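You operate a simulated robot arm through the tools that you are given. There is no shell and no other tool. Be economical: measure what you need, move in short steps, check, and stop when the job is done.

Carry out the task below with a simulated two-armed robot. There is one attempt and no reset: what you move stays moved.

## Task
On the top of the side table, fold the striped cloth in half, so that it is half as long.

Only the result counts: the job must be done as asked and must still hold three seconds after the hand-in. Knocking over, shifting, dropping, spilling or breaking anything else fails it. Flat cloth is picked up by pressing the open fingertips on it (5 to 10 N) and closing them slowly along it; thin cloth reads only 2 to 8 mm in the jaws.

## Robot
Two 7-joint arms with two-finger parallel grippers on one trunk, on a base that drives. Base frame: it is fixed to the floor where the robot stands at the start and does not move with it; the origin is under the middle of the robot, x ahead of it, y to its left, z up. Lengths are in mm, angles in degrees, forces in N, time in s.
The left shoulder is at the start at [60, 189, 1078], the right one opposite. Places, roughly: top of the side table [600, -200, 800]. Payload 3.43 kg a hand.
Tool frame (each hand has its own): the origin (TCP) lies between the finger pads and is the grasp point; the fingertips stand 30 mm ahead of it; z points along the fingers, y is the line along which they close. Largest opening 94 mm; finger width 28, thickness 10; the body of the gripper, 50 by 96 mm, starts 55 mm behind the TCP.
Orientation is that of the tool frame in the base frame, as a unit quaternion [x, y, z, w]. With the fingers straight down and closing along the base's y, the tool's x points along the base's -x, its y along +y and its z along -z.

## Interface
- The arms move only by the tool arm_command. It takes "left_deltas", "right_deltas" or both (then of equal length, played together; a hand with none holds still); each is a list of rows, each an object (a shift or turn left out is 0, a gripper value left out holds the last) with "travel": the shift along the tool's x, y, z in units of 50 mm (1.0 is 50 mm), a list of three; "dr": the turn, a rotation vector about the tool's x, y, z in units of 8 degrees (1.0 is 8 degrees), a list of three; "claw": the gripper command, from -1 (fully open) to 1 (shut), values between in proportion. In form: [{"travel": [tx, ty, tz], "dr": [rx, ry, rz], "claw": claw}, ...]. A call has 1 to 20 rows; each row shifts and turns the commanded pose from where the row before left it, along the tool's axes as they then stand. A call with a number of a shift or a turn outside -1 to 1 is refused whole. Rows are played at 5 a second. More than 50 mm and 8.6 degrees between two rows, or a gripper value outside its range, and nothing of the call is played. A pose out of reach is approached as far as the arm can. The call stops where the force on the tool passes 40 N (or 10 N more than at its start, if that is more) or the arm is blocked; 0.2 s more then pass. The fingers move at their own pace (about 153 mm/s each) and stop on an object; they squeeze with about 41 N. The grip force told is the motor's: it shows also when the fingers shut on nothing. Time passes only in rows, and 0.2 s behind the last, so rows that do not move let the fingers close. It gives the time, the measured TCP pose, the force on the tool (base axes), the opening and the grip force at its end, in the units of the frame above (readings bear some noise).
- Cameras (640 x 400 px; columns grow to the right, rows downward): "scene" is now at [13.8, 15.4, 1624.4]; the picture's right is [0.18, -0.98, 0.00], its down [-0.80, -0.15, -0.59] and it looks along [0.58, 0.11, -0.81] (base axes); focal length 265 px, centre (320, 200). "left" rides on the left gripper at [76, -14, -102] in its tool frame; the picture's right is [0.18, 0.98, 0.00], its down [-0.75, 0.14, -0.64] and it looks along [-0.63, 0.12, 0.77] (tool axes); focal length 243 px, centre (320, 200). "right" rides on the right gripper at [76, 14, -102] in its tool frame; the picture's right is [-0.18, 0.98, 0.00], its down [-0.75, -0.14, -0.64] and it looks along [-0.63, -0.12, 0.77] (tool axes); focal length 243 px, centre (320, 200). There is no depth. A picture from a camera that has moved, and an enlarged one, comes with that camera's place and axes in the base frame and with its lens.
- capture(camera): a new picture of that camera. The clock stands still meanwhile.
- move_column(by): slides the trunk up (or, below 0, down) by that many mm; the arms and the scene camera ride with it, the base frame stays. It gives what a move gives, with no picture.
- drive_base(legs): drives the robot by 1 to 6 legs, each [ahead, left, turn to the left] in mm, mm and degrees, along the robot's own axes; the way and the turn of a leg run together, so that a leg with both is an arc; at most 1500 mm and 180 degrees a leg. The arms and the cameras ride along, it lands a little off, and it stops where it bumps. It gives what a move gives.
- aim_head(pan, tilt): turns the head with the scene camera to pan (to the left, within 86 degrees either way) and tilt (down, from -29 to 69), counted from straight ahead of the robot. It gives what a move gives.
- zoom(camera, box): a new picture of the part [left, top, right, bottom] of that camera's present view, enlarged. The clock stands still meanwhile.
- close_job(): hands the job in; it is judged then, once.

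Go step by step. Nothing tells you exact positions but the pictures and the camera data: compare them with the known pose of the tool, close in by small moves and look again before you grip or let go. The budget is 120 turns and 100 pictures, counting those below and the enlarged ones. Unless the task says otherwise, let go and move clear before handing in.

The tools are called after ">>>" as a command line: name --argument value ..., lists and objects as JSON in quotes. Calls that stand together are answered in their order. arm_command: Moves the arms, as the interface text tells. Its arguments: {"type":"object","properties":{"left_deltas":{"type":"array"},"right_deltas":{"type":"array"}},"required":[]} The other tools are called the same way: move_column (by) slides the trunk up or down; drive_base (legs) drives the base; aim_head (pan, tilt) turns the head that bears the scene camera; capture (camera) takes a picture; zoom (camera, box) takes an enlarged picture of a part of a camera's view; close_job () hands the job in.

At the start:

```text
time: 0.0
left_position: [482.9, 161.7, 966.6]
left_ee_rot: [0.0, 1.0, 0.001, -0.001]
left_ft_force: [-0.1, 0.2, 0.5]
left_width: 94.1
left_grasp_force: 0.0
right_position: [327.0, -124.2, 917.1]
right_ee_rot: [0.0, 1.0, 0.0, 0.0]
right_ft_force: [-0.1, 0.3, -0.2]
right_width: 94.0
right_grasp_force: 0.1
trunk travel left (down, up): [-750.0, 240.0]
robot x, y, heading: [-2.2, 2.8, 0.2]
head pan, tilt: [10.3, 53.9]
```

scene: 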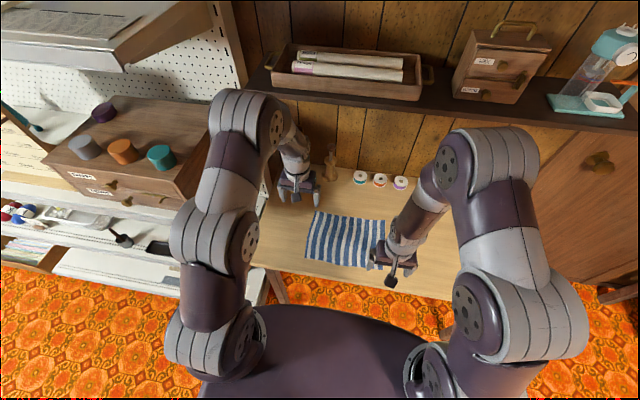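
right: 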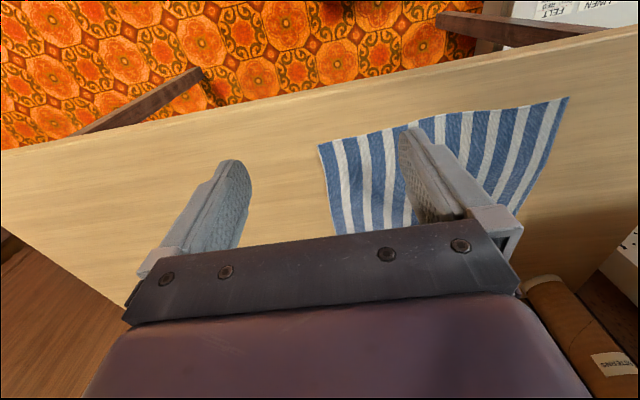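
left: 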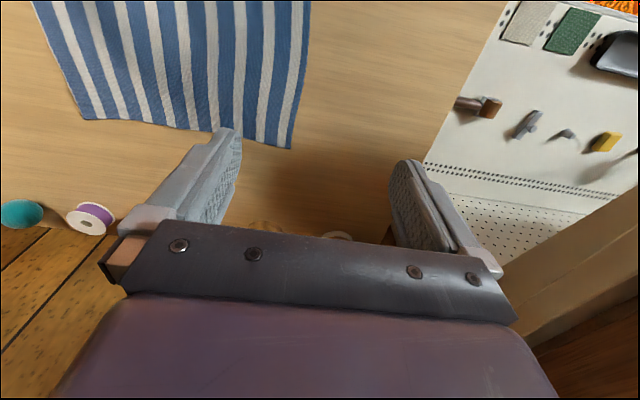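

The striped cloth lies on the side table under both hands. I'll take a closer look to fix its corners and the table height.

>>> zoom --camera "scene" --box '[240, 140, 480, 290]'

>>> aim_head --pan 0 --tilt 60

```text
2.67 times, centred on (360, 215) of scene
camera zoom: at [13.8, 15.4, 1624.4], right [0.18, -0.98, 0.0], down [-0.8, -0.15, -0.59], along [0.58, 0.11, -0.81], focal length 706 px, centre (213, 160)
```

zoom: 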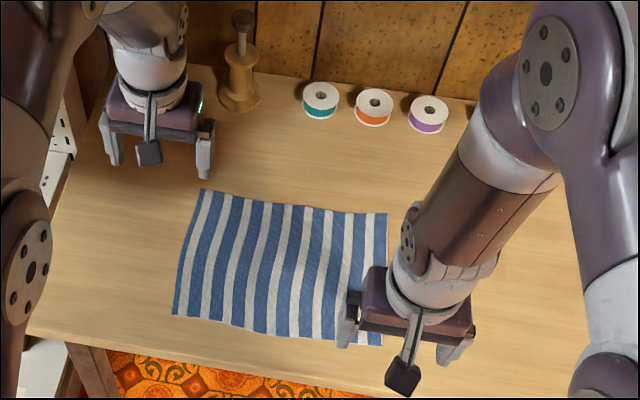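

```text
time: 0.7
left_position: [482.9, 162.6, 965.3]
left_ee_rot: [0.0, 1.0, 0.0, 0.0]
left_ft_force: [-0.5, -0.6, -0.3]
left_width: 94.0
left_grasp_force: 0.0
right_position: [326.5, -123.6, 916.0]
right_ee_rot: [-0.001, 1.0, 0.0, 0.0]
right_ft_force: [1.0, -0.3, 1.0]
right_width: 93.8
right_grasp_force: 0.2
trunk travel left (down, up): [-750.0, 240.0]
robot x, y, heading: [2.9, -2.2, -0.0]
head pan, tilt: [0.0, 60.0]
```

Cloth spans roughly x 365–555, y −120 to 135, on a table at z≈795. I'll raise the right hand back out of the view and look at the scene and the floor clearances.

>>> arm_command --right_deltas '[{"travel": [0, -1, -1]}, {"travel": [0, -1, -1]}, {"travel": [0, -1, 0]}]' --left_deltas '[{"travel": [0, 1, -1]}, {"travel": [0, 0, -1]}, {"travel": [0, 0, 0]}]'

>>> capture --camera "scene"

>>> aim_head --pan -60 --tilt 50

>>> capture --camera "scene"

```text
refused: row 1 steps farther than a row can; nothing moved
```

```text
95 pictures are left
camera scene: at [8.5, 2.3, 1617.0], right [0.0, -1.0, 0.0], down [-0.87, 0.0, -0.5], along [0.5, 0.0, -0.87], focal length 265 px, centre (320, 200)
```

scene: 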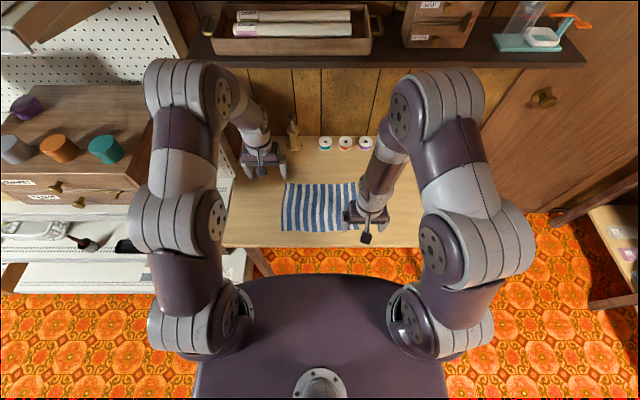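

```text
time: 2.0
left_position: [483.8, 161.2, 965.5]
left_ee_rot: [-0.001, 1.0, 0.0, 0.0]
left_ft_force: [0.5, 0.3, -1.1]
left_width: 94.1
left_grasp_force: 0.1
right_position: [326.3, -123.9, 917.3]
right_ee_rot: [0.0, 1.0, -0.001, 0.0]
right_ft_force: [0.0, -0.5, 0.8]
right_width: 94.2
right_grasp_force: 0.1
trunk travel left (down, up): [-750.0, 240.0]
robot x, y, heading: [-0.4, -4.3, 0.1]
head pan, tilt: [-60.0, 50.0]
```

```text
94 pictures are left
camera scene: at [-19.6, -64.4, 1629.5], right [-0.87, -0.5, 0.0], down [-0.38, 0.66, -0.64], along [0.32, -0.56, -0.77], focal length 265 px, centre (320, 200)
```

scene: 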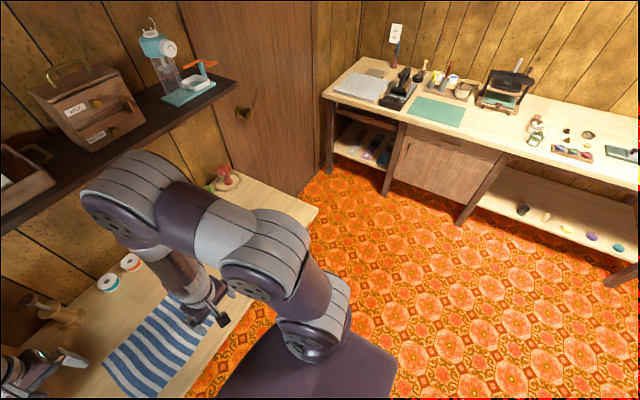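

The right side of the room is clear, so I'll work from front-right with the robot turned left: the right hand takes the far-left corner and the left hand the near-left corner, which keeps the arms uncrossed. First I raise and retract the hands and shift right, clear of the bench.

>>> arm_command --left_deltas '[{"travel": [0, 0, -1]}, {"travel": [0, 0, -1]}, {"travel": [1, 0, 0]}, {"travel": [1, 0, 0]}, {"travel": [1, 0, 0]}]' --right_deltas '[{"travel": [0, 0, -1]}, {"travel": [0, 0, -1]}, {"travel": [0, 0, -1]}, {"travel": [0, 0, 0]}, {"travel": [0, 0, 0]}]'

>>> drive_base --legs '[[-60, 0, 0], [0, -130, 0]]'

>>> aim_head --pan 30 --tilt 45

>>> capture --camera "scene"

```text
time: 3.2
left_position: [330.9, 160.9, 1067.3]
left_ee_rot: [0.0, 1.0, 0.0, 0.0]
left_ft_force: [-0.3, -0.2, 0.5]
left_width: 94.0
left_grasp_force: 0.0
right_position: [323.2, -124.4, 1068.1]
right_ee_rot: [0.0, 1.0, -0.001, 0.001]
right_ft_force: [0.1, -0.8, -0.2]
right_width: 94.2
right_grasp_force: 0.1
trunk travel left (down, up): [-750.0, 240.0]
robot x, y, heading: [0.6, 0.1, -0.1]
head pan, tilt: [-60.0, 50.0]
```

```text
time: 5.1
left_position: [275.6, 32.0, 1067.7]
left_ee_rot: [0.0, 1.0, 0.0, -0.001]
left_ft_force: [-0.6, 0.3, 0.7]
left_width: 94.1
left_grasp_force: 0.0
right_position: [267.9, -252.9, 1067.6]
right_ee_rot: [0.0, 1.0, 0.0, 0.0]
right_ft_force: [-0.3, -1.4, 0.6]
right_width: 94.2
right_grasp_force: 0.0
trunk travel left (down, up): [-750.0, 240.0]
robot x, y, heading: [-59.3, -130.5, -0.1]
head pan, tilt: [-60.0, 50.0]
```

```text
time: 6.7
left_position: [274.8, 32.3, 1068.1]
left_ee_rot: [0.0, 1.0, 0.001, 0.0]
left_ft_force: [-0.6, -0.7, -0.3]
left_width: 93.9
left_grasp_force: 0.1
right_position: [267.1, -253.2, 1067.9]
right_ee_rot: [0.0, 1.0, 0.0, 0.0]
right_ft_force: [-0.3, -0.5, 0.1]
right_width: 93.8
right_grasp_force: 0.0
trunk travel left (down, up): [-750.0, 240.0]
robot x, y, heading: [-58.9, -126.6, -0.0]
head pan, tilt: [30.0, 45.0]
```

```text
93 pictures are left
camera scene: at [-46.6, -86.0, 1636.4], right [0.5, -0.87, 0.0], down [-0.61, -0.35, -0.71], along [0.61, 0.35, -0.71], focal length 265 px, centre (320, 200)
```

scene: 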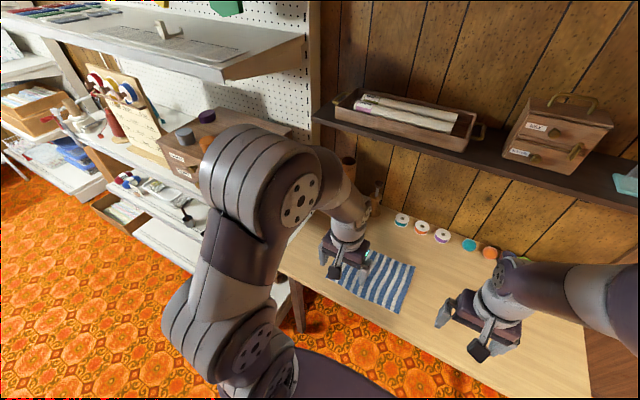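

The floor to the left in front of the bench is open, so I turn left by 40° with the hands tucked in.

>>> drive_base --legs '[[0, 0, 40]]'

>>> aim_head --pan 0 --tilt 58

>>> capture --camera "scene"

```text
time: 9.0
left_position: [95.8, 207.0, 1068.7]
left_ee_rot: [-0.339, 0.941, 0.001, 0.0]
left_ft_force: [-0.5, 0.4, 0.1]
left_width: 94.0
left_grasp_force: 0.0
right_position: [271.2, -17.4, 1066.7]
right_ee_rot: [-0.338, 0.941, 0.0, 0.001]
right_ft_force: [-0.1, 0.1, 0.6]
right_width: 94.0
right_grasp_force: 0.0
trunk travel left (down, up): [-750.0, 240.0]
robot x, y, heading: [-58.1, -130.2, 39.7]
head pan, tilt: [30.0, 45.0]
```

```text
time: 9.9
left_position: [96.0, 207.9, 1066.4]
left_ee_rot: [-0.339, 0.941, 0.0, 0.0]
left_ft_force: [0.5, 0.1, 0.0]
left_width: 94.0
left_grasp_force: 0.0
right_position: [271.7, -17.0, 1067.5]
right_ee_rot: [-0.339, 0.941, 0.0, 0.0]
right_ft_force: [-0.7, 0.4, 0.1]
right_width: 94.1
right_grasp_force: 0.1
trunk travel left (down, up): [-750.0, 240.0]
robot x, y, heading: [-62.3, -126.5, 39.6]
head pan, tilt: [0.0, 58.0]
```

```text
92 pictures are left
camera scene: at [-50.3, -120.8, 1619.4], right [0.64, -0.77, 0.0], down [-0.65, -0.54, -0.53], along [0.41, 0.34, -0.85], focal length 265 px, centre (320, 200)
```

scene: 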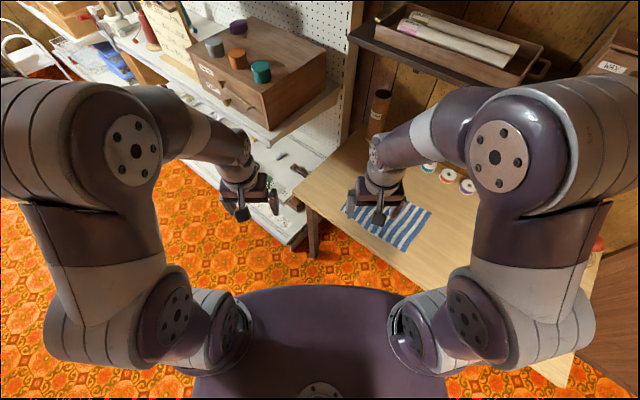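

Now I bring the robot closer, then turn both hands back so they close along base y.

>>> drive_base --legs '[[55, -46, 0]]'

>>> arm_command --left_deltas '[{"dr": [0, 0, 1]}, {"dr": [0, 0, 1]}, {"dr": [0, 0, 1]}, {"dr": [0, 0, 1]}, {"dr": [0, 0, 0.95]}]' --right_deltas '[{"dr": [0, 0, 1]}, {"dr": [0, 0, 1]}, {"dr": [0, 0, 1]}, {"dr": [0, 0, 1]}, {"dr": [0, 0, 0.95]}]'

```text
time: 10.9
left_position: [167.5, 207.8, 1067.4]
left_ee_rot: [-0.338, 0.941, 0.001, 0.0]
left_ft_force: [0.2, -0.3, -0.1]
left_width: 94.1
left_grasp_force: 0.0
right_position: [342.4, -18.8, 1066.7]
right_ee_rot: [-0.338, 0.941, -0.001, 0.0]
right_ft_force: [0.6, -0.5, -1.4]
right_width: 93.9
right_grasp_force: 0.2
trunk travel left (down, up): [-750.0, 240.0]
robot x, y, heading: [11.2, -126.7, 39.7]
head pan, tilt: [0.0, 58.0]
```

```text
time: 12.1
left_position: [166.7, 207.7, 1066.9]
left_ee_rot: [0.002, 1.0, 0.0, 0.0]
left_ft_force: [-0.3, 0.2, -0.8]
left_width: 94.4
left_grasp_force: 0.0
right_position: [342.4, -18.3, 1067.0]
right_ee_rot: [0.002, 1.0, 0.0, 0.001]
right_ft_force: [0.5, -0.6, 0.2]
right_width: 94.0
right_grasp_force: 0.1
trunk travel left (down, up): [-750.0, 240.0]
robot x, y, heading: [14.4, -130.9, 39.4]
head pan, tilt: [0.0, 58.0]
```

Hands are square again. I move them above the two left corners, at a hover of about z=920, and look.

>>> arm_command --left_deltas '[{"travel": [-0.84, -0.38, 0]}, {"travel": [-0.84, -0.38, 0]}, {"travel": [-0.84, -0.38, 0]}, {"travel": [-0.84, -0.38, 0]}, {"travel": [-0.84, -0.38, 0], "claw": 0.36}, {"travel": [0, 0, 1]}, {"travel": [0, 0, 1]}, {"travel": [0, 0, 1]}]' --right_deltas '[{"travel": [-0.75, 0.52, 0]}, {"travel": [-0.75, 0.52, 0]}, {"travel": [-0.75, 0.52, 0]}, {"travel": [-0.75, 0.52, 0]}, {"travel": [-0.75, 0.52, 0], "claw": 0.36}, {"travel": [0, 0, 1]}, {"travel": [0, 0, 1]}, {"travel": [0, 0, 1]}]'

>>> capture --camera "right"

>>> capture --camera "left"

>>> capture --camera "scene"

```text
time: 13.9
left_position: [377.0, 113.4, 918.6]
left_ee_rot: [0.001, 1.0, 0.0, 0.0]
left_ft_force: [-2.3, 1.5, 0.1]
left_width: 30.0
left_grasp_force: 0.1
right_position: [525.1, 102.3, 904.5]
right_ee_rot: [0.001, 1.0, 0.0, 0.0]
right_ft_force: [2.3, 0.1, 0.6]
right_width: 29.9
right_grasp_force: 0.1
right hand out of reach, approached as far as the arm can: row 5
trunk travel left (down, up): [-750.0, 240.0]
robot x, y, heading: [11.9, -127.5, 39.7]
head pan, tilt: [0.0, 58.0]
```

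```text
91 pictures are left
camera right: at [448.2, 116.2, 1007.4], right [0.19, 0.98, 0.0], down [0.75, -0.14, 0.64], along [0.63, -0.12, -0.77], focal length 243 px, centre (320, 200)
```

right: 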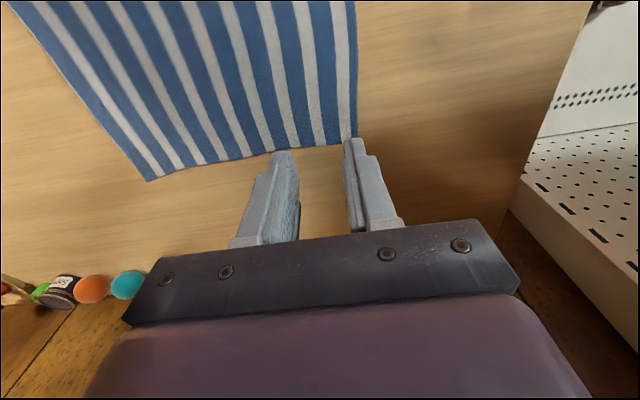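

```text
90 pictures are left
camera left: at [301.3, 99.3, 1022.8], right [-0.18, 0.98, 0.0], down [0.75, 0.14, 0.64], along [0.63, 0.12, -0.77], focal length 243 px, centre (320, 200)
```

left: 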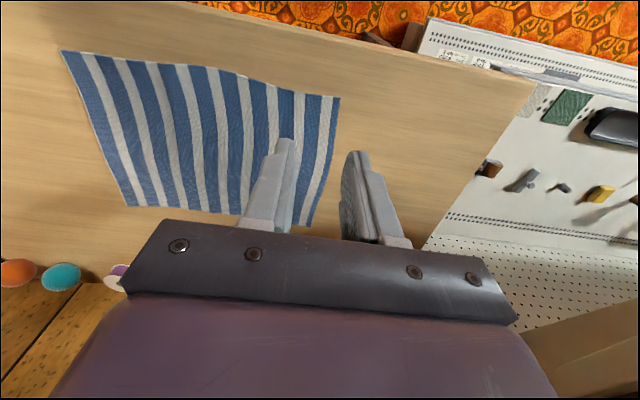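

```text
89 pictures are left
camera scene: at [22.6, -120.6, 1619.4], right [0.64, -0.77, 0.0], down [-0.66, -0.54, -0.53], along [0.41, 0.34, -0.85], focal length 265 px, centre (320, 200)
```

scene: 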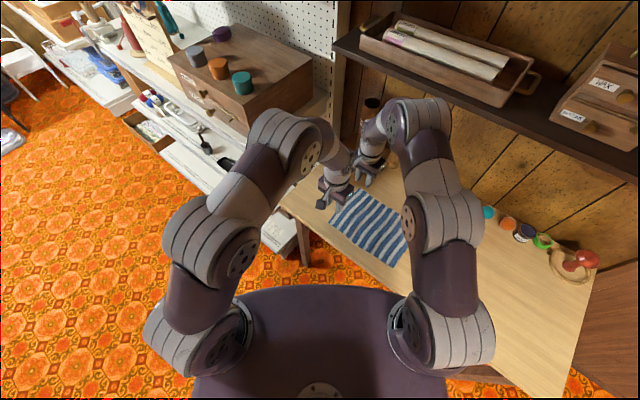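

Left edge of the cloth: far corner ≈ (553,130), near corner ≈ (366,130). I line up the hands just inside those corners and descend to about 20 mm above the cloth.

>>> arm_command --left_deltas '[{"travel": [-0.12, -0.1, 0.5]}, {"travel": [0, 0, 0.5]}, {"travel": [0, 0, 0.5]}, {}]' --right_deltas '[{"travel": [-0.2, 0.12, 0.4]}, {"travel": [0, 0, 0.4]}, {"travel": [0, 0, 0.4]}, {}]'

>>> capture --camera "right"

>>> capture --camera "left"

```text
time: 14.9
left_position: [383.5, 106.6, 842.7]
left_ee_rot: [0.001, 1.0, -0.001, 0.0]
left_ft_force: [-0.5, 1.1, 0.5]
left_width: 30.2
left_grasp_force: 0.0
right_position: [531.5, 107.5, 845.8]
right_ee_rot: [0.001, 1.0, 0.0, 0.001]
right_ft_force: [-0.6, 0.6, 0.1]
right_width: 30.3
right_grasp_force: 0.2
trunk travel left (down, up): [-750.0, 240.0]
robot x, y, heading: [13.1, -129.8, 39.7]
head pan, tilt: [0.0, 58.0]
```

```text
88 pictures are left
camera right: at [455.5, 122.9, 949.0], right [0.19, 0.98, 0.0], down [0.75, -0.14, 0.64], along [0.63, -0.12, -0.77], focal length 243 px, centre (320, 200)
```

right: 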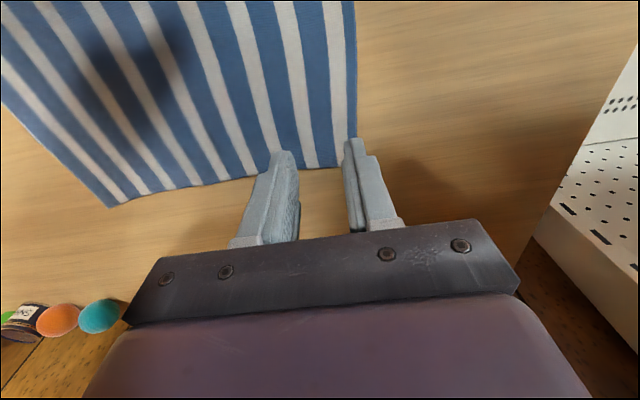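

```text
87 pictures are left
camera left: at [306.6, 92.4, 946.9], right [-0.18, 0.98, 0.0], down [0.75, 0.14, 0.64], along [0.63, 0.12, -0.77], focal length 243 px, centre (320, 200)
```

left: 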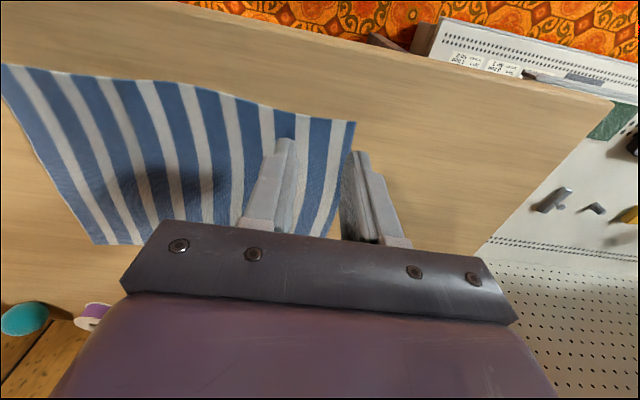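

Tips are about 15 mm above the cloth, spanning its edge. I shift slightly inward and press down in small steps.

>>> arm_command --left_deltas '[{"travel": [0, -0.16, 0.1]}, {"travel": [0, 0, 0.1]}, {}]' --right_deltas '[{"travel": [0, -0.08, 0.1]}, {"travel": [0, 0, 0.1]}, {}]'

>>> arm_command --left_deltas '[{"travel": [0, 0, 0.06]}, {}]' --right_deltas '[{"travel": [0, 0, 0.06]}, {}]'

```text
time: 15.7
left_position: [382.4, 97.6, 832.8]
left_ee_rot: [0.001, 1.0, 0.001, 0.0]
left_ft_force: [0.3, 0.3, -0.5]
left_width: 30.1
left_grasp_force: 0.0
right_position: [532.0, 103.2, 836.3]
right_ee_rot: [0.001, 1.0, -0.001, 0.0]
right_ft_force: [0.5, -0.3, -0.1]
right_width: 30.2
right_grasp_force: 0.0
trunk travel left (down, up): [-750.0, 240.0]
robot x, y, heading: [15.1, -130.9, 39.4]
head pan, tilt: [0.0, 58.0]
```

```text
time: 16.3
left_position: [381.8, 98.9, 830.3]
left_ee_rot: [0.002, 1.0, 0.0, 0.001]
left_ft_force: [-0.2, -0.2, -1.0]
left_width: 29.9
left_grasp_force: 0.0
right_position: [530.9, 104.0, 833.3]
right_ee_rot: [0.0, 1.0, 0.0, 0.0]
right_ft_force: [1.6, -0.5, 0.7]
right_width: 29.8
right_grasp_force: 0.0
trunk travel left (down, up): [-750.0, 240.0]
robot x, y, heading: [11.8, -132.7, 39.6]
head pan, tilt: [0.0, 58.0]
```

>>> arm_command --left_deltas '[{"travel": [0, 0, 0.05]}, {}]' --right_deltas '[{"travel": [0, 0, 0.08]}, {}]'

>>> arm_command --left_deltas '[{"travel": [0, 0, 0.04]}, {}]' --right_deltas '[{"travel": [0, 0, 0.05]}, {}]'

```text
time: 16.9
left_position: [382.3, 99.6, 827.9]
left_ee_rot: [0.001, 1.0, 0.001, -0.001]
left_ft_force: [0.3, -0.9, -0.2]
left_width: 30.2
left_grasp_force: 0.0
right_position: [531.9, 103.9, 829.6]
right_ee_rot: [0.001, 1.0, 0.0, 0.0]
right_ft_force: [0.0, 0.1, 0.4]
right_width: 29.9
right_grasp_force: 0.1
trunk travel left (down, up): [-750.0, 240.0]
robot x, y, heading: [6.7, -131.1, 39.3]
head pan, tilt: [0.0, 58.0]
```

```text
time: 17.5
left_position: [381.8, 99.7, 825.3]
left_ee_rot: [0.002, 1.0, 0.0, 0.0]
left_ft_force: [-0.5, 0.1, 0.0]
left_width: 30.1
left_grasp_force: 0.1
right_position: [530.8, 104.8, 826.6]
right_ee_rot: [0.001, 1.0, 0.0, 0.0]
right_ft_force: [-0.1, 0.7, 0.5]
right_width: 29.7
right_grasp_force: 0.0
trunk travel left (down, up): [-750.0, 240.0]
robot x, y, heading: [12.2, -129.0, 39.5]
head pan, tilt: [0.0, 58.0]
```

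No contact yet with the tips at z≈796, so I continue in small steps.

>>> arm_command --left_deltas '[{"travel": [0, 0, 0.05]}, {}]' --right_deltas '[{"travel": [0, 0, 0.06]}, {}]'

>>> arm_command --left_deltas '[{"travel": [0, 0, 0.04]}, {}]' --right_deltas '[{"travel": [0, 0, 0.04]}, {}]'

>>> capture --camera "right"

>>> capture --camera "left"

```text
time: 18.1
left_position: [383.9, 99.3, 822.7]
left_ee_rot: [0.001, 1.0, 0.0, 0.0]
left_ft_force: [0.2, -0.5, -0.5]
left_width: 30.0
left_grasp_force: 0.0
right_position: [530.1, 104.6, 822.4]
right_ee_rot: [0.002, 1.0, 0.0, 0.0]
right_ft_force: [-0.3, -0.8, -0.5]
right_width: 29.9
right_grasp_force: 0.0
trunk travel left (down, up): [-750.0, 240.0]
robot x, y, heading: [14.8, -129.1, 39.7]
head pan, tilt: [0.0, 58.0]
```

```text
time: 18.7
left_position: [381.7, 99.0, 820.0]
left_ee_rot: [0.001, 1.0, -0.001, 0.0]
left_ft_force: [-0.5, 0.0, -0.4]
left_width: 30.3
left_grasp_force: 0.0
right_position: [530.7, 103.7, 820.9]
right_ee_rot: [0.001, 1.0, 0.0, 0.0]
right_ft_force: [0.1, -0.1, -0.5]
right_width: 30.2
right_grasp_force: 0.0
trunk travel left (down, up): [-750.0, 240.0]
robot x, y, heading: [12.8, -129.6, 39.4]
head pan, tilt: [0.0, 58.0]
```

```text
86 pictures are left
camera right: at [454.0, 118.7, 923.9], right [0.19, 0.98, 0.0], down [0.75, -0.14, 0.64], along [0.63, -0.12, -0.77], focal length 243 px, centre (320, 200)
```

right: 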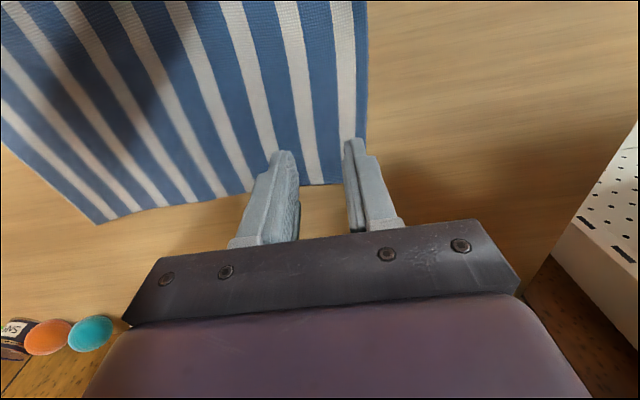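

```text
85 pictures are left
camera left: at [306.3, 84.9, 924.4], right [-0.18, 0.98, 0.0], down [0.75, 0.14, 0.64], along [0.63, 0.12, -0.77], focal length 243 px, centre (320, 200)
```

left: 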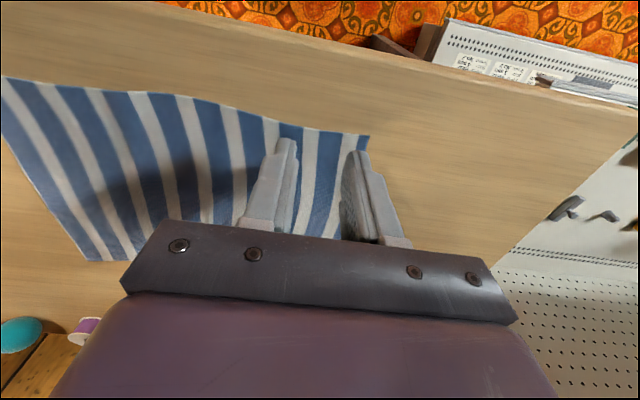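

Triangulating the corner puts the table at about 784, so I keep descending.

>>> arm_command --left_deltas '[{"travel": [0, 0, 0.06]}, {}]' --right_deltas '[{"travel": [0, 0, 0.06]}, {}]'

>>> arm_command --left_deltas '[{"travel": [0, 0, 0.05]}, {}]' --right_deltas '[{"travel": [0, 0, 0.05]}, {}]'

>>> arm_command --left_deltas '[{"travel": [0, 0, 0.05]}, {}]' --right_deltas '[{"travel": [0, 0, 0.05]}, {}]'

```text
time: 19.3
left_position: [382.1, 99.3, 816.2]
left_ee_rot: [0.001, 1.0, 0.0, 0.0]
left_ft_force: [0.4, 0.7, -0.5]
left_width: 30.1
left_grasp_force: 0.1
right_position: [530.2, 104.4, 818.6]
right_ee_rot: [0.001, 1.0, 0.0, -0.001]
right_ft_force: [0.1, -0.3, -0.2]
right_width: 30.3
right_grasp_force: 0.0
trunk travel left (down, up): [-750.0, 240.0]
robot x, y, heading: [14.4, -129.9, 39.6]
head pan, tilt: [0.0, 58.0]
```

```text
time: 19.9
left_position: [381.9, 98.3, 816.0]
left_ee_rot: [0.001, 1.0, 0.0, 0.0]
left_ft_force: [0.3, 0.1, 0.3]
left_width: 30.2
left_grasp_force: 0.0
right_position: [530.1, 104.7, 816.9]
right_ee_rot: [0.001, 1.0, 0.0, 0.0]
right_ft_force: [-0.8, 0.4, -0.1]
right_width: 30.2
right_grasp_force: 0.0
trunk travel left (down, up): [-750.0, 240.0]
robot x, y, heading: [8.4, -130.2, 39.3]
head pan, tilt: [0.0, 58.0]
```

```text
time: 20.5
left_position: [382.6, 97.6, 813.4]
left_ee_rot: [0.002, 1.0, 0.0, -0.001]
left_ft_force: [0.4, 0.8, -0.4]
left_width: 30.0
left_grasp_force: 0.1
right_position: [530.9, 104.2, 812.9]
right_ee_rot: [0.001, 1.0, 0.0, 0.0]
right_ft_force: [-0.6, -1.0, 0.5]
right_width: 29.9
right_grasp_force: 0.0
trunk travel left (down, up): [-750.0, 240.0]
robot x, y, heading: [13.4, -128.9, 39.3]
head pan, tilt: [0.0, 58.0]
```

>>> arm_command --left_deltas '[{"travel": [0, 0, 0.05]}, {}]' --right_deltas '[{"travel": [0, 0, 0.05]}, {}]'

>>> arm_command --left_deltas '[{"travel": [0, 0, 0.05]}, {}]' --right_deltas '[{"travel": [0, 0, 0.05]}, {}]'

>>> capture --camera "right"

>>> capture --camera "left"

```text
time: 21.1
left_position: [383.2, 99.6, 810.9]
left_ee_rot: [0.001, 1.0, 0.0, 0.0]
left_ft_force: [0.5, 0.9, -0.4]
left_width: 30.2
left_grasp_force: 0.0
right_position: [531.6, 103.5, 811.0]
right_ee_rot: [0.001, 1.0, -0.001, 0.0]
right_ft_force: [0.1, 0.2, 0.0]
right_width: 29.7
right_grasp_force: 0.1
trunk travel left (down, up): [-750.0, 240.0]
robot x, y, heading: [13.0, -125.4, 39.5]
head pan, tilt: [0.0, 58.0]
```

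```text
time: 21.7
left_position: [383.8, 98.8, 807.5]
left_ee_rot: [0.0, 1.0, 0.0, 0.0]
left_ft_force: [0.7, -0.2, 1.0]
left_width: 30.2
left_grasp_force: 0.1
right_position: [530.4, 104.3, 809.6]
right_ee_rot: [0.001, 1.0, -0.001, 0.0]
right_ft_force: [-0.1, 0.4, 0.5]
right_width: 29.9
right_grasp_force: 0.1
trunk travel left (down, up): [-750.0, 240.0]
robot x, y, heading: [10.1, -128.3, 39.4]
head pan, tilt: [0.0, 58.0]
```

```text
84 pictures are left
camera right: at [453.6, 118.5, 910.9], right [0.19, 0.98, 0.0], down [0.75, -0.14, 0.64], along [0.63, -0.12, -0.77], focal length 243 px, centre (320, 200)
```

right: 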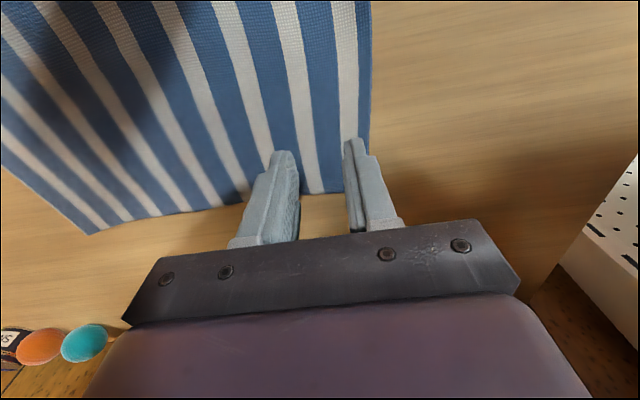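

```text
83 pictures are left
camera left: at [306.5, 84.9, 912.0], right [-0.18, 0.98, 0.0], down [0.75, 0.14, 0.64], along [0.63, 0.12, -0.77], focal length 243 px, centre (320, 200)
```

left: 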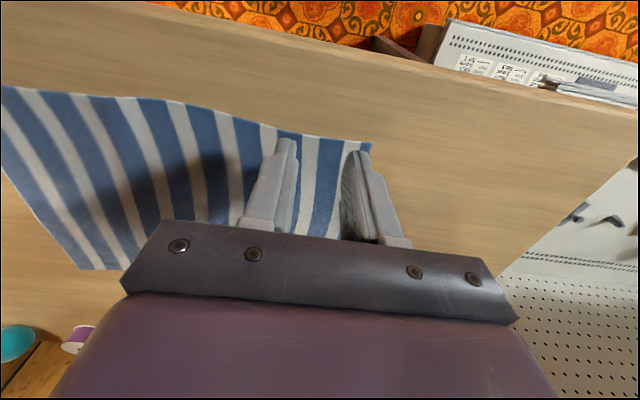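

Still free; tips are at about 778. I continue down, nudging the left hand slightly further onto the cloth.

>>> arm_command --left_deltas '[{"travel": [-0.12, 0, 0.04]}, {}]' --right_deltas '[{"travel": [-0.06, 0, 0.06]}, {}]'

>>> arm_command --left_deltas '[{"travel": [0, 0, 0.05]}, {}]' --right_deltas '[{"travel": [0, 0, 0.05]}, {}]'

>>> arm_command --left_deltas '[{"travel": [0, 0, 0.05]}, {}]' --right_deltas '[{"travel": [0, 0, 0.05]}, {}]'

>>> arm_command --left_deltas '[{"travel": [0, 0, 0.05]}, {}]' --right_deltas '[{"travel": [0, 0, 0.05]}, {}]'

```text
time: 22.3
left_position: [389.4, 99.3, 805.4]
left_ee_rot: [0.0, 1.0, 0.0, 0.0]
left_ft_force: [0.1, 0.5, 0.5]
left_width: 29.9
left_grasp_force: 0.0
right_position: [533.3, 104.4, 806.0]
right_ee_rot: [0.001, 1.0, 0.0, 0.0]
right_ft_force: [0.0, -0.1, 0.1]
right_width: 29.9
right_grasp_force: 0.1
trunk travel left (down, up): [-750.0, 240.0]
robot x, y, heading: [11.5, -129.4, 39.5]
head pan, tilt: [0.0, 58.0]
```

```text
time: 22.9
left_position: [388.5, 99.8, 803.3]
left_ee_rot: [0.001, 1.0, -0.001, 0.0]
left_ft_force: [0.4, -0.2, -0.1]
left_width: 30.1
left_grasp_force: 0.1
right_position: [534.4, 103.7, 802.8]
right_ee_rot: [0.001, 1.0, 0.0, 0.001]
right_ft_force: [0.0, 0.0, -0.5]
right_width: 29.9
right_grasp_force: 0.0
trunk travel left (down, up): [-750.0, 240.0]
robot x, y, heading: [10.8, -129.7, 39.5]
head pan, tilt: [0.0, 58.0]
```

```text
time: 23.5
left_position: [389.2, 100.2, 801.4]
left_ee_rot: [0.0, 1.0, 0.0, 0.001]
left_ft_force: [0.7, 0.4, -0.4]
left_width: 30.2
left_grasp_force: 0.0
right_position: [534.8, 105.1, 801.6]
right_ee_rot: [0.001, 1.0, 0.0, 0.0]
right_ft_force: [-0.9, -0.2, 0.3]
right_width: 30.2
right_grasp_force: 0.0
trunk travel left (down, up): [-750.0, 240.0]
robot x, y, heading: [11.8, -128.8, 39.6]
head pan, tilt: [0.0, 58.0]
```

```text
time: 24.1
left_position: [389.0, 98.8, 799.5]
left_ee_rot: [0.001, 1.0, 0.0, 0.0]
left_ft_force: [-0.5, 0.2, -0.1]
left_width: 30.0
left_grasp_force: 0.0
right_position: [533.3, 105.0, 798.5]
right_ee_rot: [0.001, 1.0, 0.0, 0.0]
right_ft_force: [-0.3, -0.4, -0.1]
right_width: 30.1
right_grasp_force: 0.0
trunk travel left (down, up): [-750.0, 240.0]
robot x, y, heading: [13.8, -131.3, 39.6]
head pan, tilt: [0.0, 58.0]
```

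>>> zoom --camera "right" --box '[220, 100, 440, 240]'

>>> zoom --camera "left" --box '[220, 100, 440, 240]'

```text
2.86 times, centred on (330, 170) of right
camera zoom: at [457.3, 118.9, 900.5], right [0.19, 0.98, 0.0], down [0.75, -0.14, 0.64], along [0.63, -0.12, -0.77], focal length 693 px, centre (291, 286)
```

zoom: 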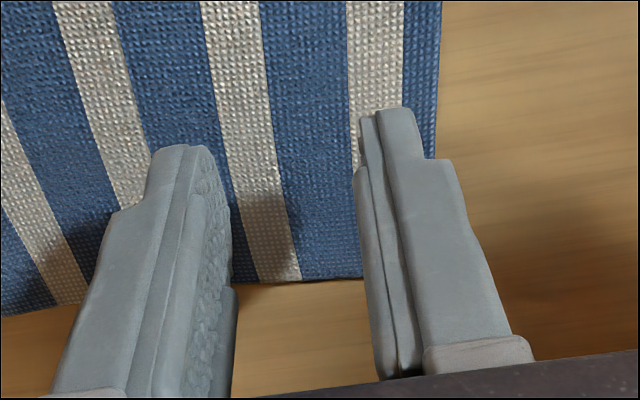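

```text
2.86 times, centred on (330, 170) of left
camera zoom: at [312.2, 85.0, 902.2], right [-0.18, 0.98, 0.0], down [0.75, 0.14, 0.64], along [0.63, 0.12, -0.77], focal length 693 px, centre (291, 286)
```

zoom: 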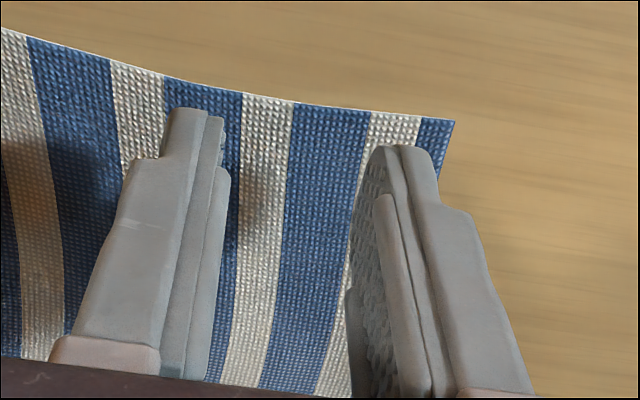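

The tips are over the right spots with a little gap left. I keep stepping down.

>>> arm_command --left_deltas '[{"travel": [0, 0, 0.07]}, {}]' --right_deltas '[{"travel": [0, 0, 0.07]}, {}]'

>>> arm_command --left_deltas '[{"travel": [0, 0, 0.06]}, {}]' --right_deltas '[{"travel": [0, 0, 0.06]}, {}]'

>>> arm_command --left_deltas '[{"travel": [0, 0, 0.05]}, {}]' --right_deltas '[{"travel": [0, 0, 0.05]}, {}]'

>>> arm_command --left_deltas '[{"travel": [0, 0, 0.05]}, {}]' --right_deltas '[{"travel": [0, 0, 0.05]}, {}]'

```text
time: 24.7
left_position: [388.3, 98.6, 794.3]
left_ee_rot: [0.001, 1.0, 0.0, -0.001]
left_ft_force: [-0.3, 0.4, 0.0]
left_width: 29.9
left_grasp_force: 0.0
right_position: [535.1, 104.6, 794.2]
right_ee_rot: [0.001, 1.0, 0.0, -0.001]
right_ft_force: [0.3, -0.2, -0.4]
right_width: 29.7
right_grasp_force: 0.1
trunk travel left (down, up): [-750.0, 240.0]
robot x, y, heading: [13.1, -130.9, 39.6]
head pan, tilt: [0.0, 58.0]
```

```text
time: 25.3
left_position: [388.1, 98.0, 790.9]
left_ee_rot: [0.001, 1.0, 0.0, 0.001]
left_ft_force: [-0.3, -0.6, 0.0]
left_width: 30.0
left_grasp_force: 0.0
right_position: [534.3, 103.8, 793.1]
right_ee_rot: [0.001, 1.0, 0.0, 0.0]
right_ft_force: [0.0, -0.2, -0.4]
right_width: 30.0
right_grasp_force: 0.0
trunk travel left (down, up): [-750.0, 240.0]
robot x, y, heading: [14.0, -129.2, 39.8]
head pan, tilt: [0.0, 58.0]
```

```text
time: 25.9
left_position: [388.3, 98.8, 788.0]
left_ee_rot: [0.001, 1.0, 0.0, 0.0]
left_ft_force: [-0.6, -0.3, 0.3]
left_width: 30.1
left_grasp_force: 0.0
right_position: [534.2, 103.9, 790.3]
right_ee_rot: [0.001, 1.0, 0.0, -0.001]
right_ft_force: [-0.3, 0.5, -0.1]
right_width: 30.1
right_grasp_force: 0.1
trunk travel left (down, up): [-750.0, 240.0]
robot x, y, heading: [10.7, -127.1, 39.6]
head pan, tilt: [0.0, 58.0]
```

```text
time: 26.5
left_position: [389.7, 99.7, 785.3]
left_ee_rot: [0.001, 1.0, 0.0, 0.0]
left_ft_force: [0.5, -0.2, 1.1]
left_width: 30.1
left_grasp_force: 0.1
right_position: [534.7, 104.3, 785.8]
right_ee_rot: [0.001, 1.0, 0.0, 0.001]
right_ft_force: [-0.1, -0.4, -0.4]
right_width: 30.3
right_grasp_force: 0.1
trunk travel left (down, up): [-750.0, 240.0]
robot x, y, heading: [14.2, -130.8, 39.4]
head pan, tilt: [0.0, 58.0]
```

>>> capture --camera "right"

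>>> capture --camera "left"

```text
80 pictures are left
camera right: at [457.5, 118.6, 888.6], right [0.19, 0.98, 0.0], down [0.75, -0.14, 0.64], along [0.63, -0.12, -0.77], focal length 243 px, centre (320, 200)
```

right: 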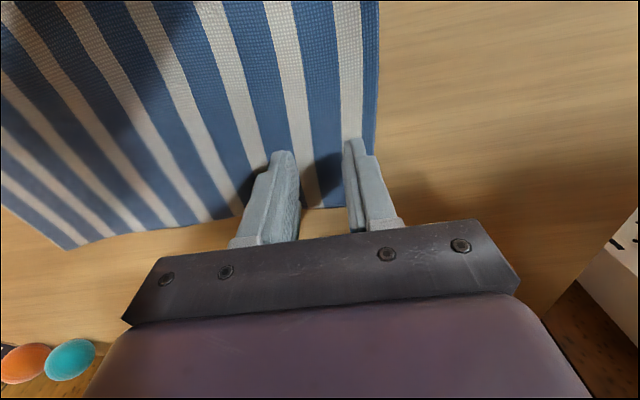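

```text
79 pictures are left
camera left: at [312.3, 85.3, 890.5], right [-0.18, 0.98, 0.0], down [0.75, 0.14, 0.64], along [0.63, 0.12, -0.77], focal length 243 px, centre (320, 200)
```

left: 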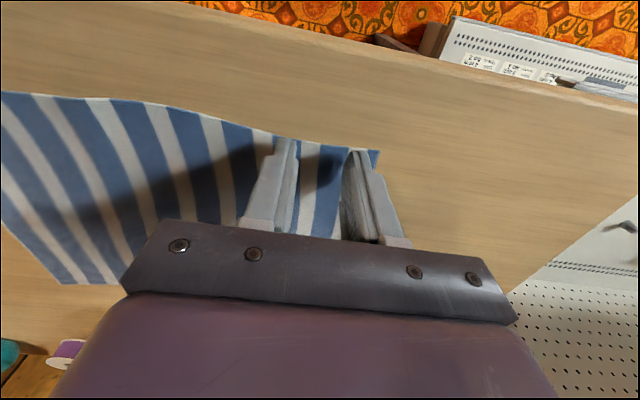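

Closing in; another few millimetres, with the left hand shifted a little farther from the near edge.

>>> arm_command --left_deltas '[{"travel": [-0.14, 0, 0.04]}, {}]' --right_deltas '[{"travel": [-0.1, 0.06, 0.05]}, {}]'

>>> arm_command --left_deltas '[{"travel": [0, 0, 0.05]}, {}]' --right_deltas '[{"travel": [0, 0, 0.05]}, {}]'

>>> arm_command --left_deltas '[{"travel": [0, 0, 0.05]}, {}]' --right_deltas '[{"travel": [0, 0, 0.05]}, {}]'

>>> arm_command --left_deltas '[{"travel": [0, 0, 0.05]}, {}]' --right_deltas '[{"travel": [0, 0, 0.05]}, {}]'

```text
time: 27.1
left_position: [396.3, 99.2, 785.0]
left_ee_rot: [0.001, 1.0, 0.0, 0.0]
left_ft_force: [0.8, -0.4, -0.3]
left_width: 30.1
left_grasp_force: 0.0
right_position: [539.3, 106.4, 784.3]
right_ee_rot: [0.001, 1.0, 0.0, 0.0]
right_ft_force: [-0.1, 0.1, -0.7]
right_width: 30.4
right_grasp_force: 0.1
trunk travel left (down, up): [-750.0, 240.0]
robot x, y, heading: [12.7, -130.2, 39.5]
head pan, tilt: [0.0, 58.0]
```

```text
time: 27.7
left_position: [396.4, 97.6, 782.8]
left_ee_rot: [0.0, 1.0, 0.001, 0.0]
left_ft_force: [-0.6, 0.2, 0.7]
left_width: 29.9
left_grasp_force: 0.0
right_position: [538.9, 106.4, 780.5]
right_ee_rot: [0.001, 1.0, 0.001, 0.0]
right_ft_force: [0.0, -0.1, 0.1]
right_width: 30.3
right_grasp_force: 0.1
trunk travel left (down, up): [-750.0, 240.0]
robot x, y, heading: [14.3, -126.2, 39.6]
head pan, tilt: [0.0, 58.0]
```

```text
time: 28.3
left_position: [395.5, 98.6, 781.1]
left_ee_rot: [0.002, 1.0, 0.001, 0.003]
left_ft_force: [2.6, 1.3, 7.5]
left_width: 30.3
left_grasp_force: 0.0
right_position: [539.3, 106.7, 780.1]
right_ee_rot: [0.001, 1.0, 0.002, 0.002]
right_ft_force: [1.8, -0.7, 15.3]
right_width: 29.9
right_grasp_force: 0.1
trunk travel left (down, up): [-750.0, 240.0]
robot x, y, heading: [11.9, -130.1, 39.5]
head pan, tilt: [0.0, 58.0]
```

```text
time: 28.9
left_position: [394.9, 98.6, 781.7]
left_ee_rot: [0.0, 1.0, 0.0, 0.005]
left_ft_force: [3.0, 6.5, 34.6]
left_width: 29.8
left_grasp_force: 0.0
right_position: [539.6, 106.6, 781.9]
right_ee_rot: [0.001, 1.0, 0.003, 0.004]
right_ft_force: [6.5, 0.5, 27.1]
right_width: 29.9
right_grasp_force: 0.1
trunk travel left (down, up): [-750.0, 240.0]
robot x, y, heading: [12.8, -129.8, 39.2]
head pan, tilt: [0.0, 58.0]
```

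Contact at last: table top at z≈751. The press is too hard, so I back off to about 8 N.

>>> arm_command --left_deltas '[{"travel": [0, 0, -0.05]}, {}]' --right_deltas '[{"travel": [0, 0, -0.045]}, {}]'

>>> capture --camera "right"

>>> capture --camera "left"

```text
time: 29.5
left_position: [393.6, 98.0, 782.2]
left_ee_rot: [0.002, 1.0, 0.0, 0.002]
left_ft_force: [6.4, 4.1, 27.7]
left_width: 29.6
left_grasp_force: 0.1
right_position: [538.1, 106.0, 781.1]
right_ee_rot: [0.001, 1.0, 0.002, 0.001]
right_ft_force: [4.9, 4.1, 25.5]
right_width: 30.1
right_grasp_force: 0.0
trunk travel left (down, up): [-750.0, 240.0]
robot x, y, heading: [15.3, -127.4, 39.4]
head pan, tilt: [0.0, 58.0]
```

```text
78 pictures are left
camera right: at [460.5, 120.7, 883.1], right [0.19, 0.98, 0.0], down [0.75, -0.14, 0.64], along [0.63, -0.12, -0.76], focal length 243 px, centre (320, 200)
```

right: 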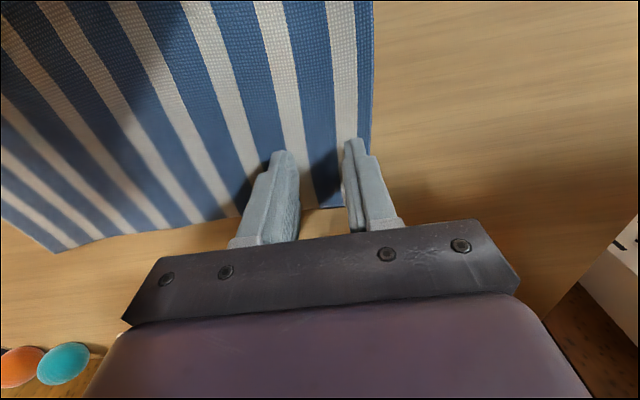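

```text
77 pictures are left
camera left: at [317.7, 83.5, 885.0], right [-0.18, 0.98, 0.0], down [0.75, 0.14, 0.65], along [0.63, 0.12, -0.76], focal length 243 px, centre (320, 200)
```

left: 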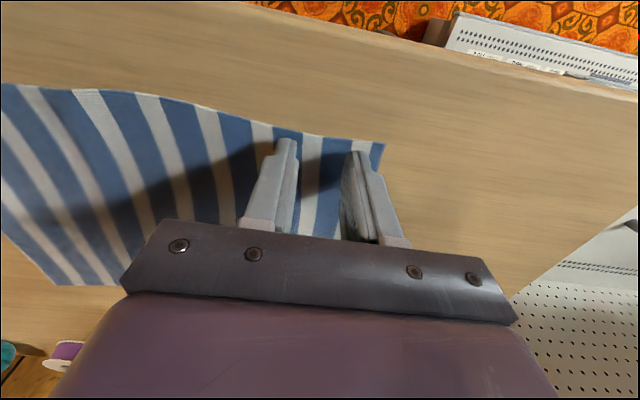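

>>> arm_command --left_deltas '[{"travel": [0, 0, -0.05]}, {}]' --right_deltas '[{"travel": [0, 0, -0.05]}, {}]'

```text
time: 30.1
left_position: [393.5, 97.7, 781.3]
left_ee_rot: [0.001, 1.0, -0.001, -0.001]
left_ft_force: [2.8, -1.7, 9.7]
left_width: 29.7
left_grasp_force: 0.1
right_position: [536.0, 105.5, 781.2]
right_ee_rot: [0.001, 1.0, -0.001, -0.001]
right_ft_force: [0.1, 2.4, 11.0]
right_width: 30.7
right_grasp_force: 0.6
trunk travel left (down, up): [-750.0, 240.0]
robot x, y, heading: [13.1, -129.6, 39.6]
head pan, tilt: [0.0, 58.0]
```

About 10 N on each hand. I close slowly along the cloth.

>>> arm_command --left_deltas '[{"claw": 0.44}, {"claw": 0.52}, {"claw": 0.6}, {"claw": 0.68}, {"claw": 0.76}, {"claw": 0.84}, {"claw": 0.92}, {"claw": 1}, {"claw": 1}, {"claw": 1}]' --right_deltas '[{"claw": 0.44}, {"claw": 0.52}, {"claw": 0.6}, {"claw": 0.68}, {"claw": 0.76}, {"claw": 0.84}, {"claw": 0.92}, {"claw": 1}, {"claw": 1}, {"claw": 1}]'

>>> zoom --camera "right" --box '[220, 80, 440, 220]'

>>> zoom --camera "left" --box '[220, 80, 440, 220]'

```text
time: 32.3
left_position: [395.2, 98.5, 781.2]
left_ee_rot: [0.0, 1.0, 0.001, 0.0]
left_ft_force: [1.4, 0.0, 1.1]
left_width: 2.4
left_grasp_force: 37.4
right_position: [539.5, 106.5, 780.9]
right_ee_rot: [0.0, 1.0, 0.0, -0.001]
right_ft_force: [-0.5, 0.2, -0.2]
right_width: 2.0
right_grasp_force: 36.8
trunk travel left (down, up): [-750.0, 240.0]
robot x, y, heading: [12.9, -130.7, 39.4]
head pan, tilt: [0.0, 58.0]
```

```text
2.86 times, centred on (330, 150) of right
camera zoom: at [462.1, 121.1, 883.9], right [0.19, 0.98, 0.0], down [0.75, -0.14, 0.64], along [0.63, -0.12, -0.77], focal length 693 px, centre (291, 343)
```

zoom: 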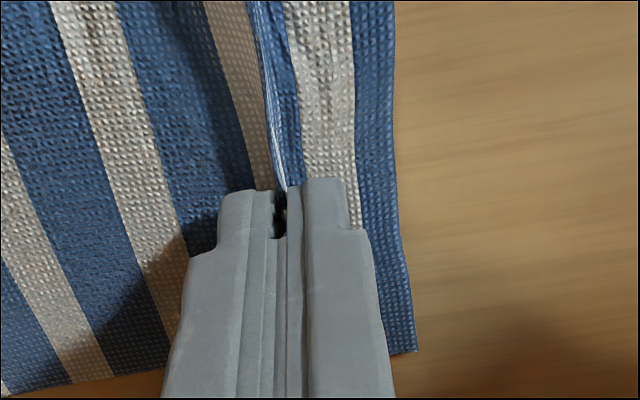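

```text
2.86 times, centred on (330, 150) of left
camera zoom: at [319.5, 84.4, 886.1], right [-0.18, 0.98, 0.0], down [0.75, 0.14, 0.64], along [0.63, 0.12, -0.77], focal length 693 px, centre (291, 343)
```

zoom: 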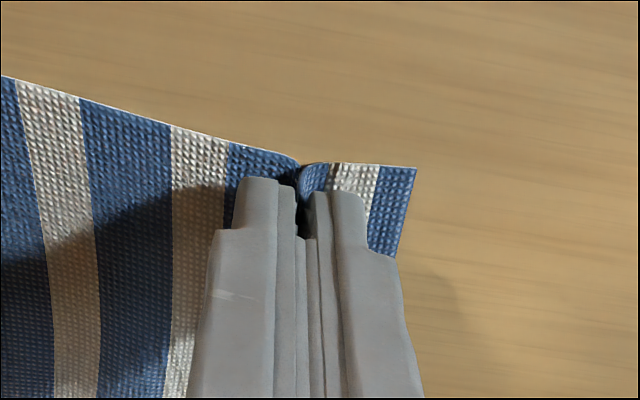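

Both pinched, but about 20 mm of edge sticks out beyond the jaws and would fold back on itself. I'll release and re-pinch nearer the edge.

>>> arm_command --left_deltas '[{"claw": 0.7}, {"claw": 0.36}, {"travel": [0, 0, -0.1], "claw": 0.36}, {"travel": [0, 0, -0.2], "claw": 0.36}, {"travel": [0, 0.0, 0], "claw": 0.57}, {}]' --right_deltas '[{"claw": 0.7}, {"claw": 0.36}, {"travel": [0, 0, -0.1], "claw": 0.36}, {"travel": [0, 0, -0.2], "claw": 0.36}, {"travel": [0, 0.0, 0], "claw": 0.57}, {}]'

>>> capture --camera "right"

>>> capture --camera "left"

```text
time: 33.7
left_position: [395.6, 97.7, 797.6]
left_ee_rot: [0.001, 1.0, 0.0, -0.001]
left_ft_force: [-0.3, 0.3, -0.2]
left_width: 20.3
left_grasp_force: 0.0
right_position: [539.7, 105.4, 796.2]
right_ee_rot: [0.001, 1.0, 0.001, 0.0]
right_ft_force: [-0.1, 0.0, -0.3]
right_width: 20.2
right_grasp_force: 0.0
trunk travel left (down, up): [-750.0, 240.0]
robot x, y, heading: [14.9, -128.3, 39.3]
head pan, tilt: [0.0, 58.0]
```

```text
74 pictures are left
camera right: at [461.9, 121.2, 898.9], right [0.19, 0.98, 0.0], down [0.75, -0.14, 0.64], along [0.63, -0.12, -0.77], focal length 243 px, centre (320, 200)
```

right: 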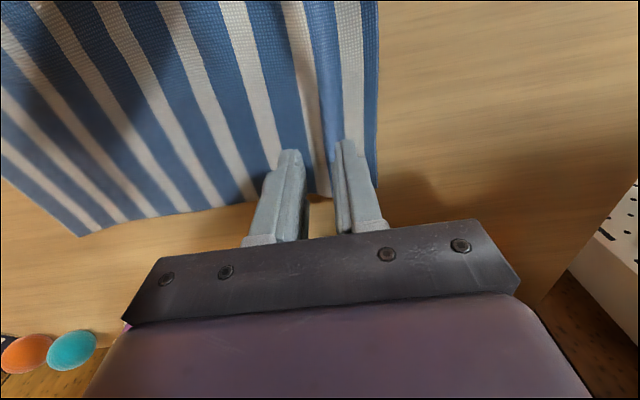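

```text
73 pictures are left
camera left: at [318.8, 84.6, 901.1], right [-0.18, 0.98, 0.0], down [0.75, 0.14, 0.64], along [0.63, 0.12, -0.77], focal length 243 px, centre (320, 200)
```

left: 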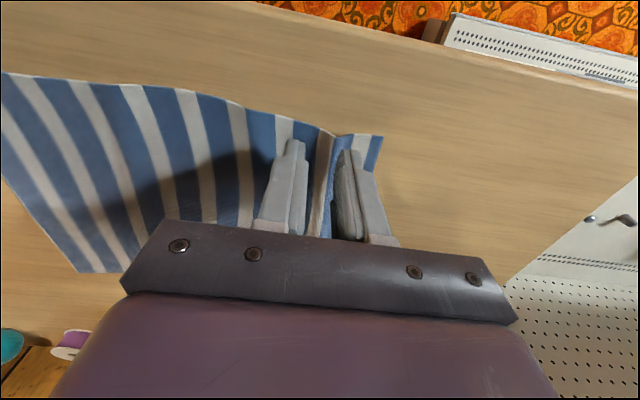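

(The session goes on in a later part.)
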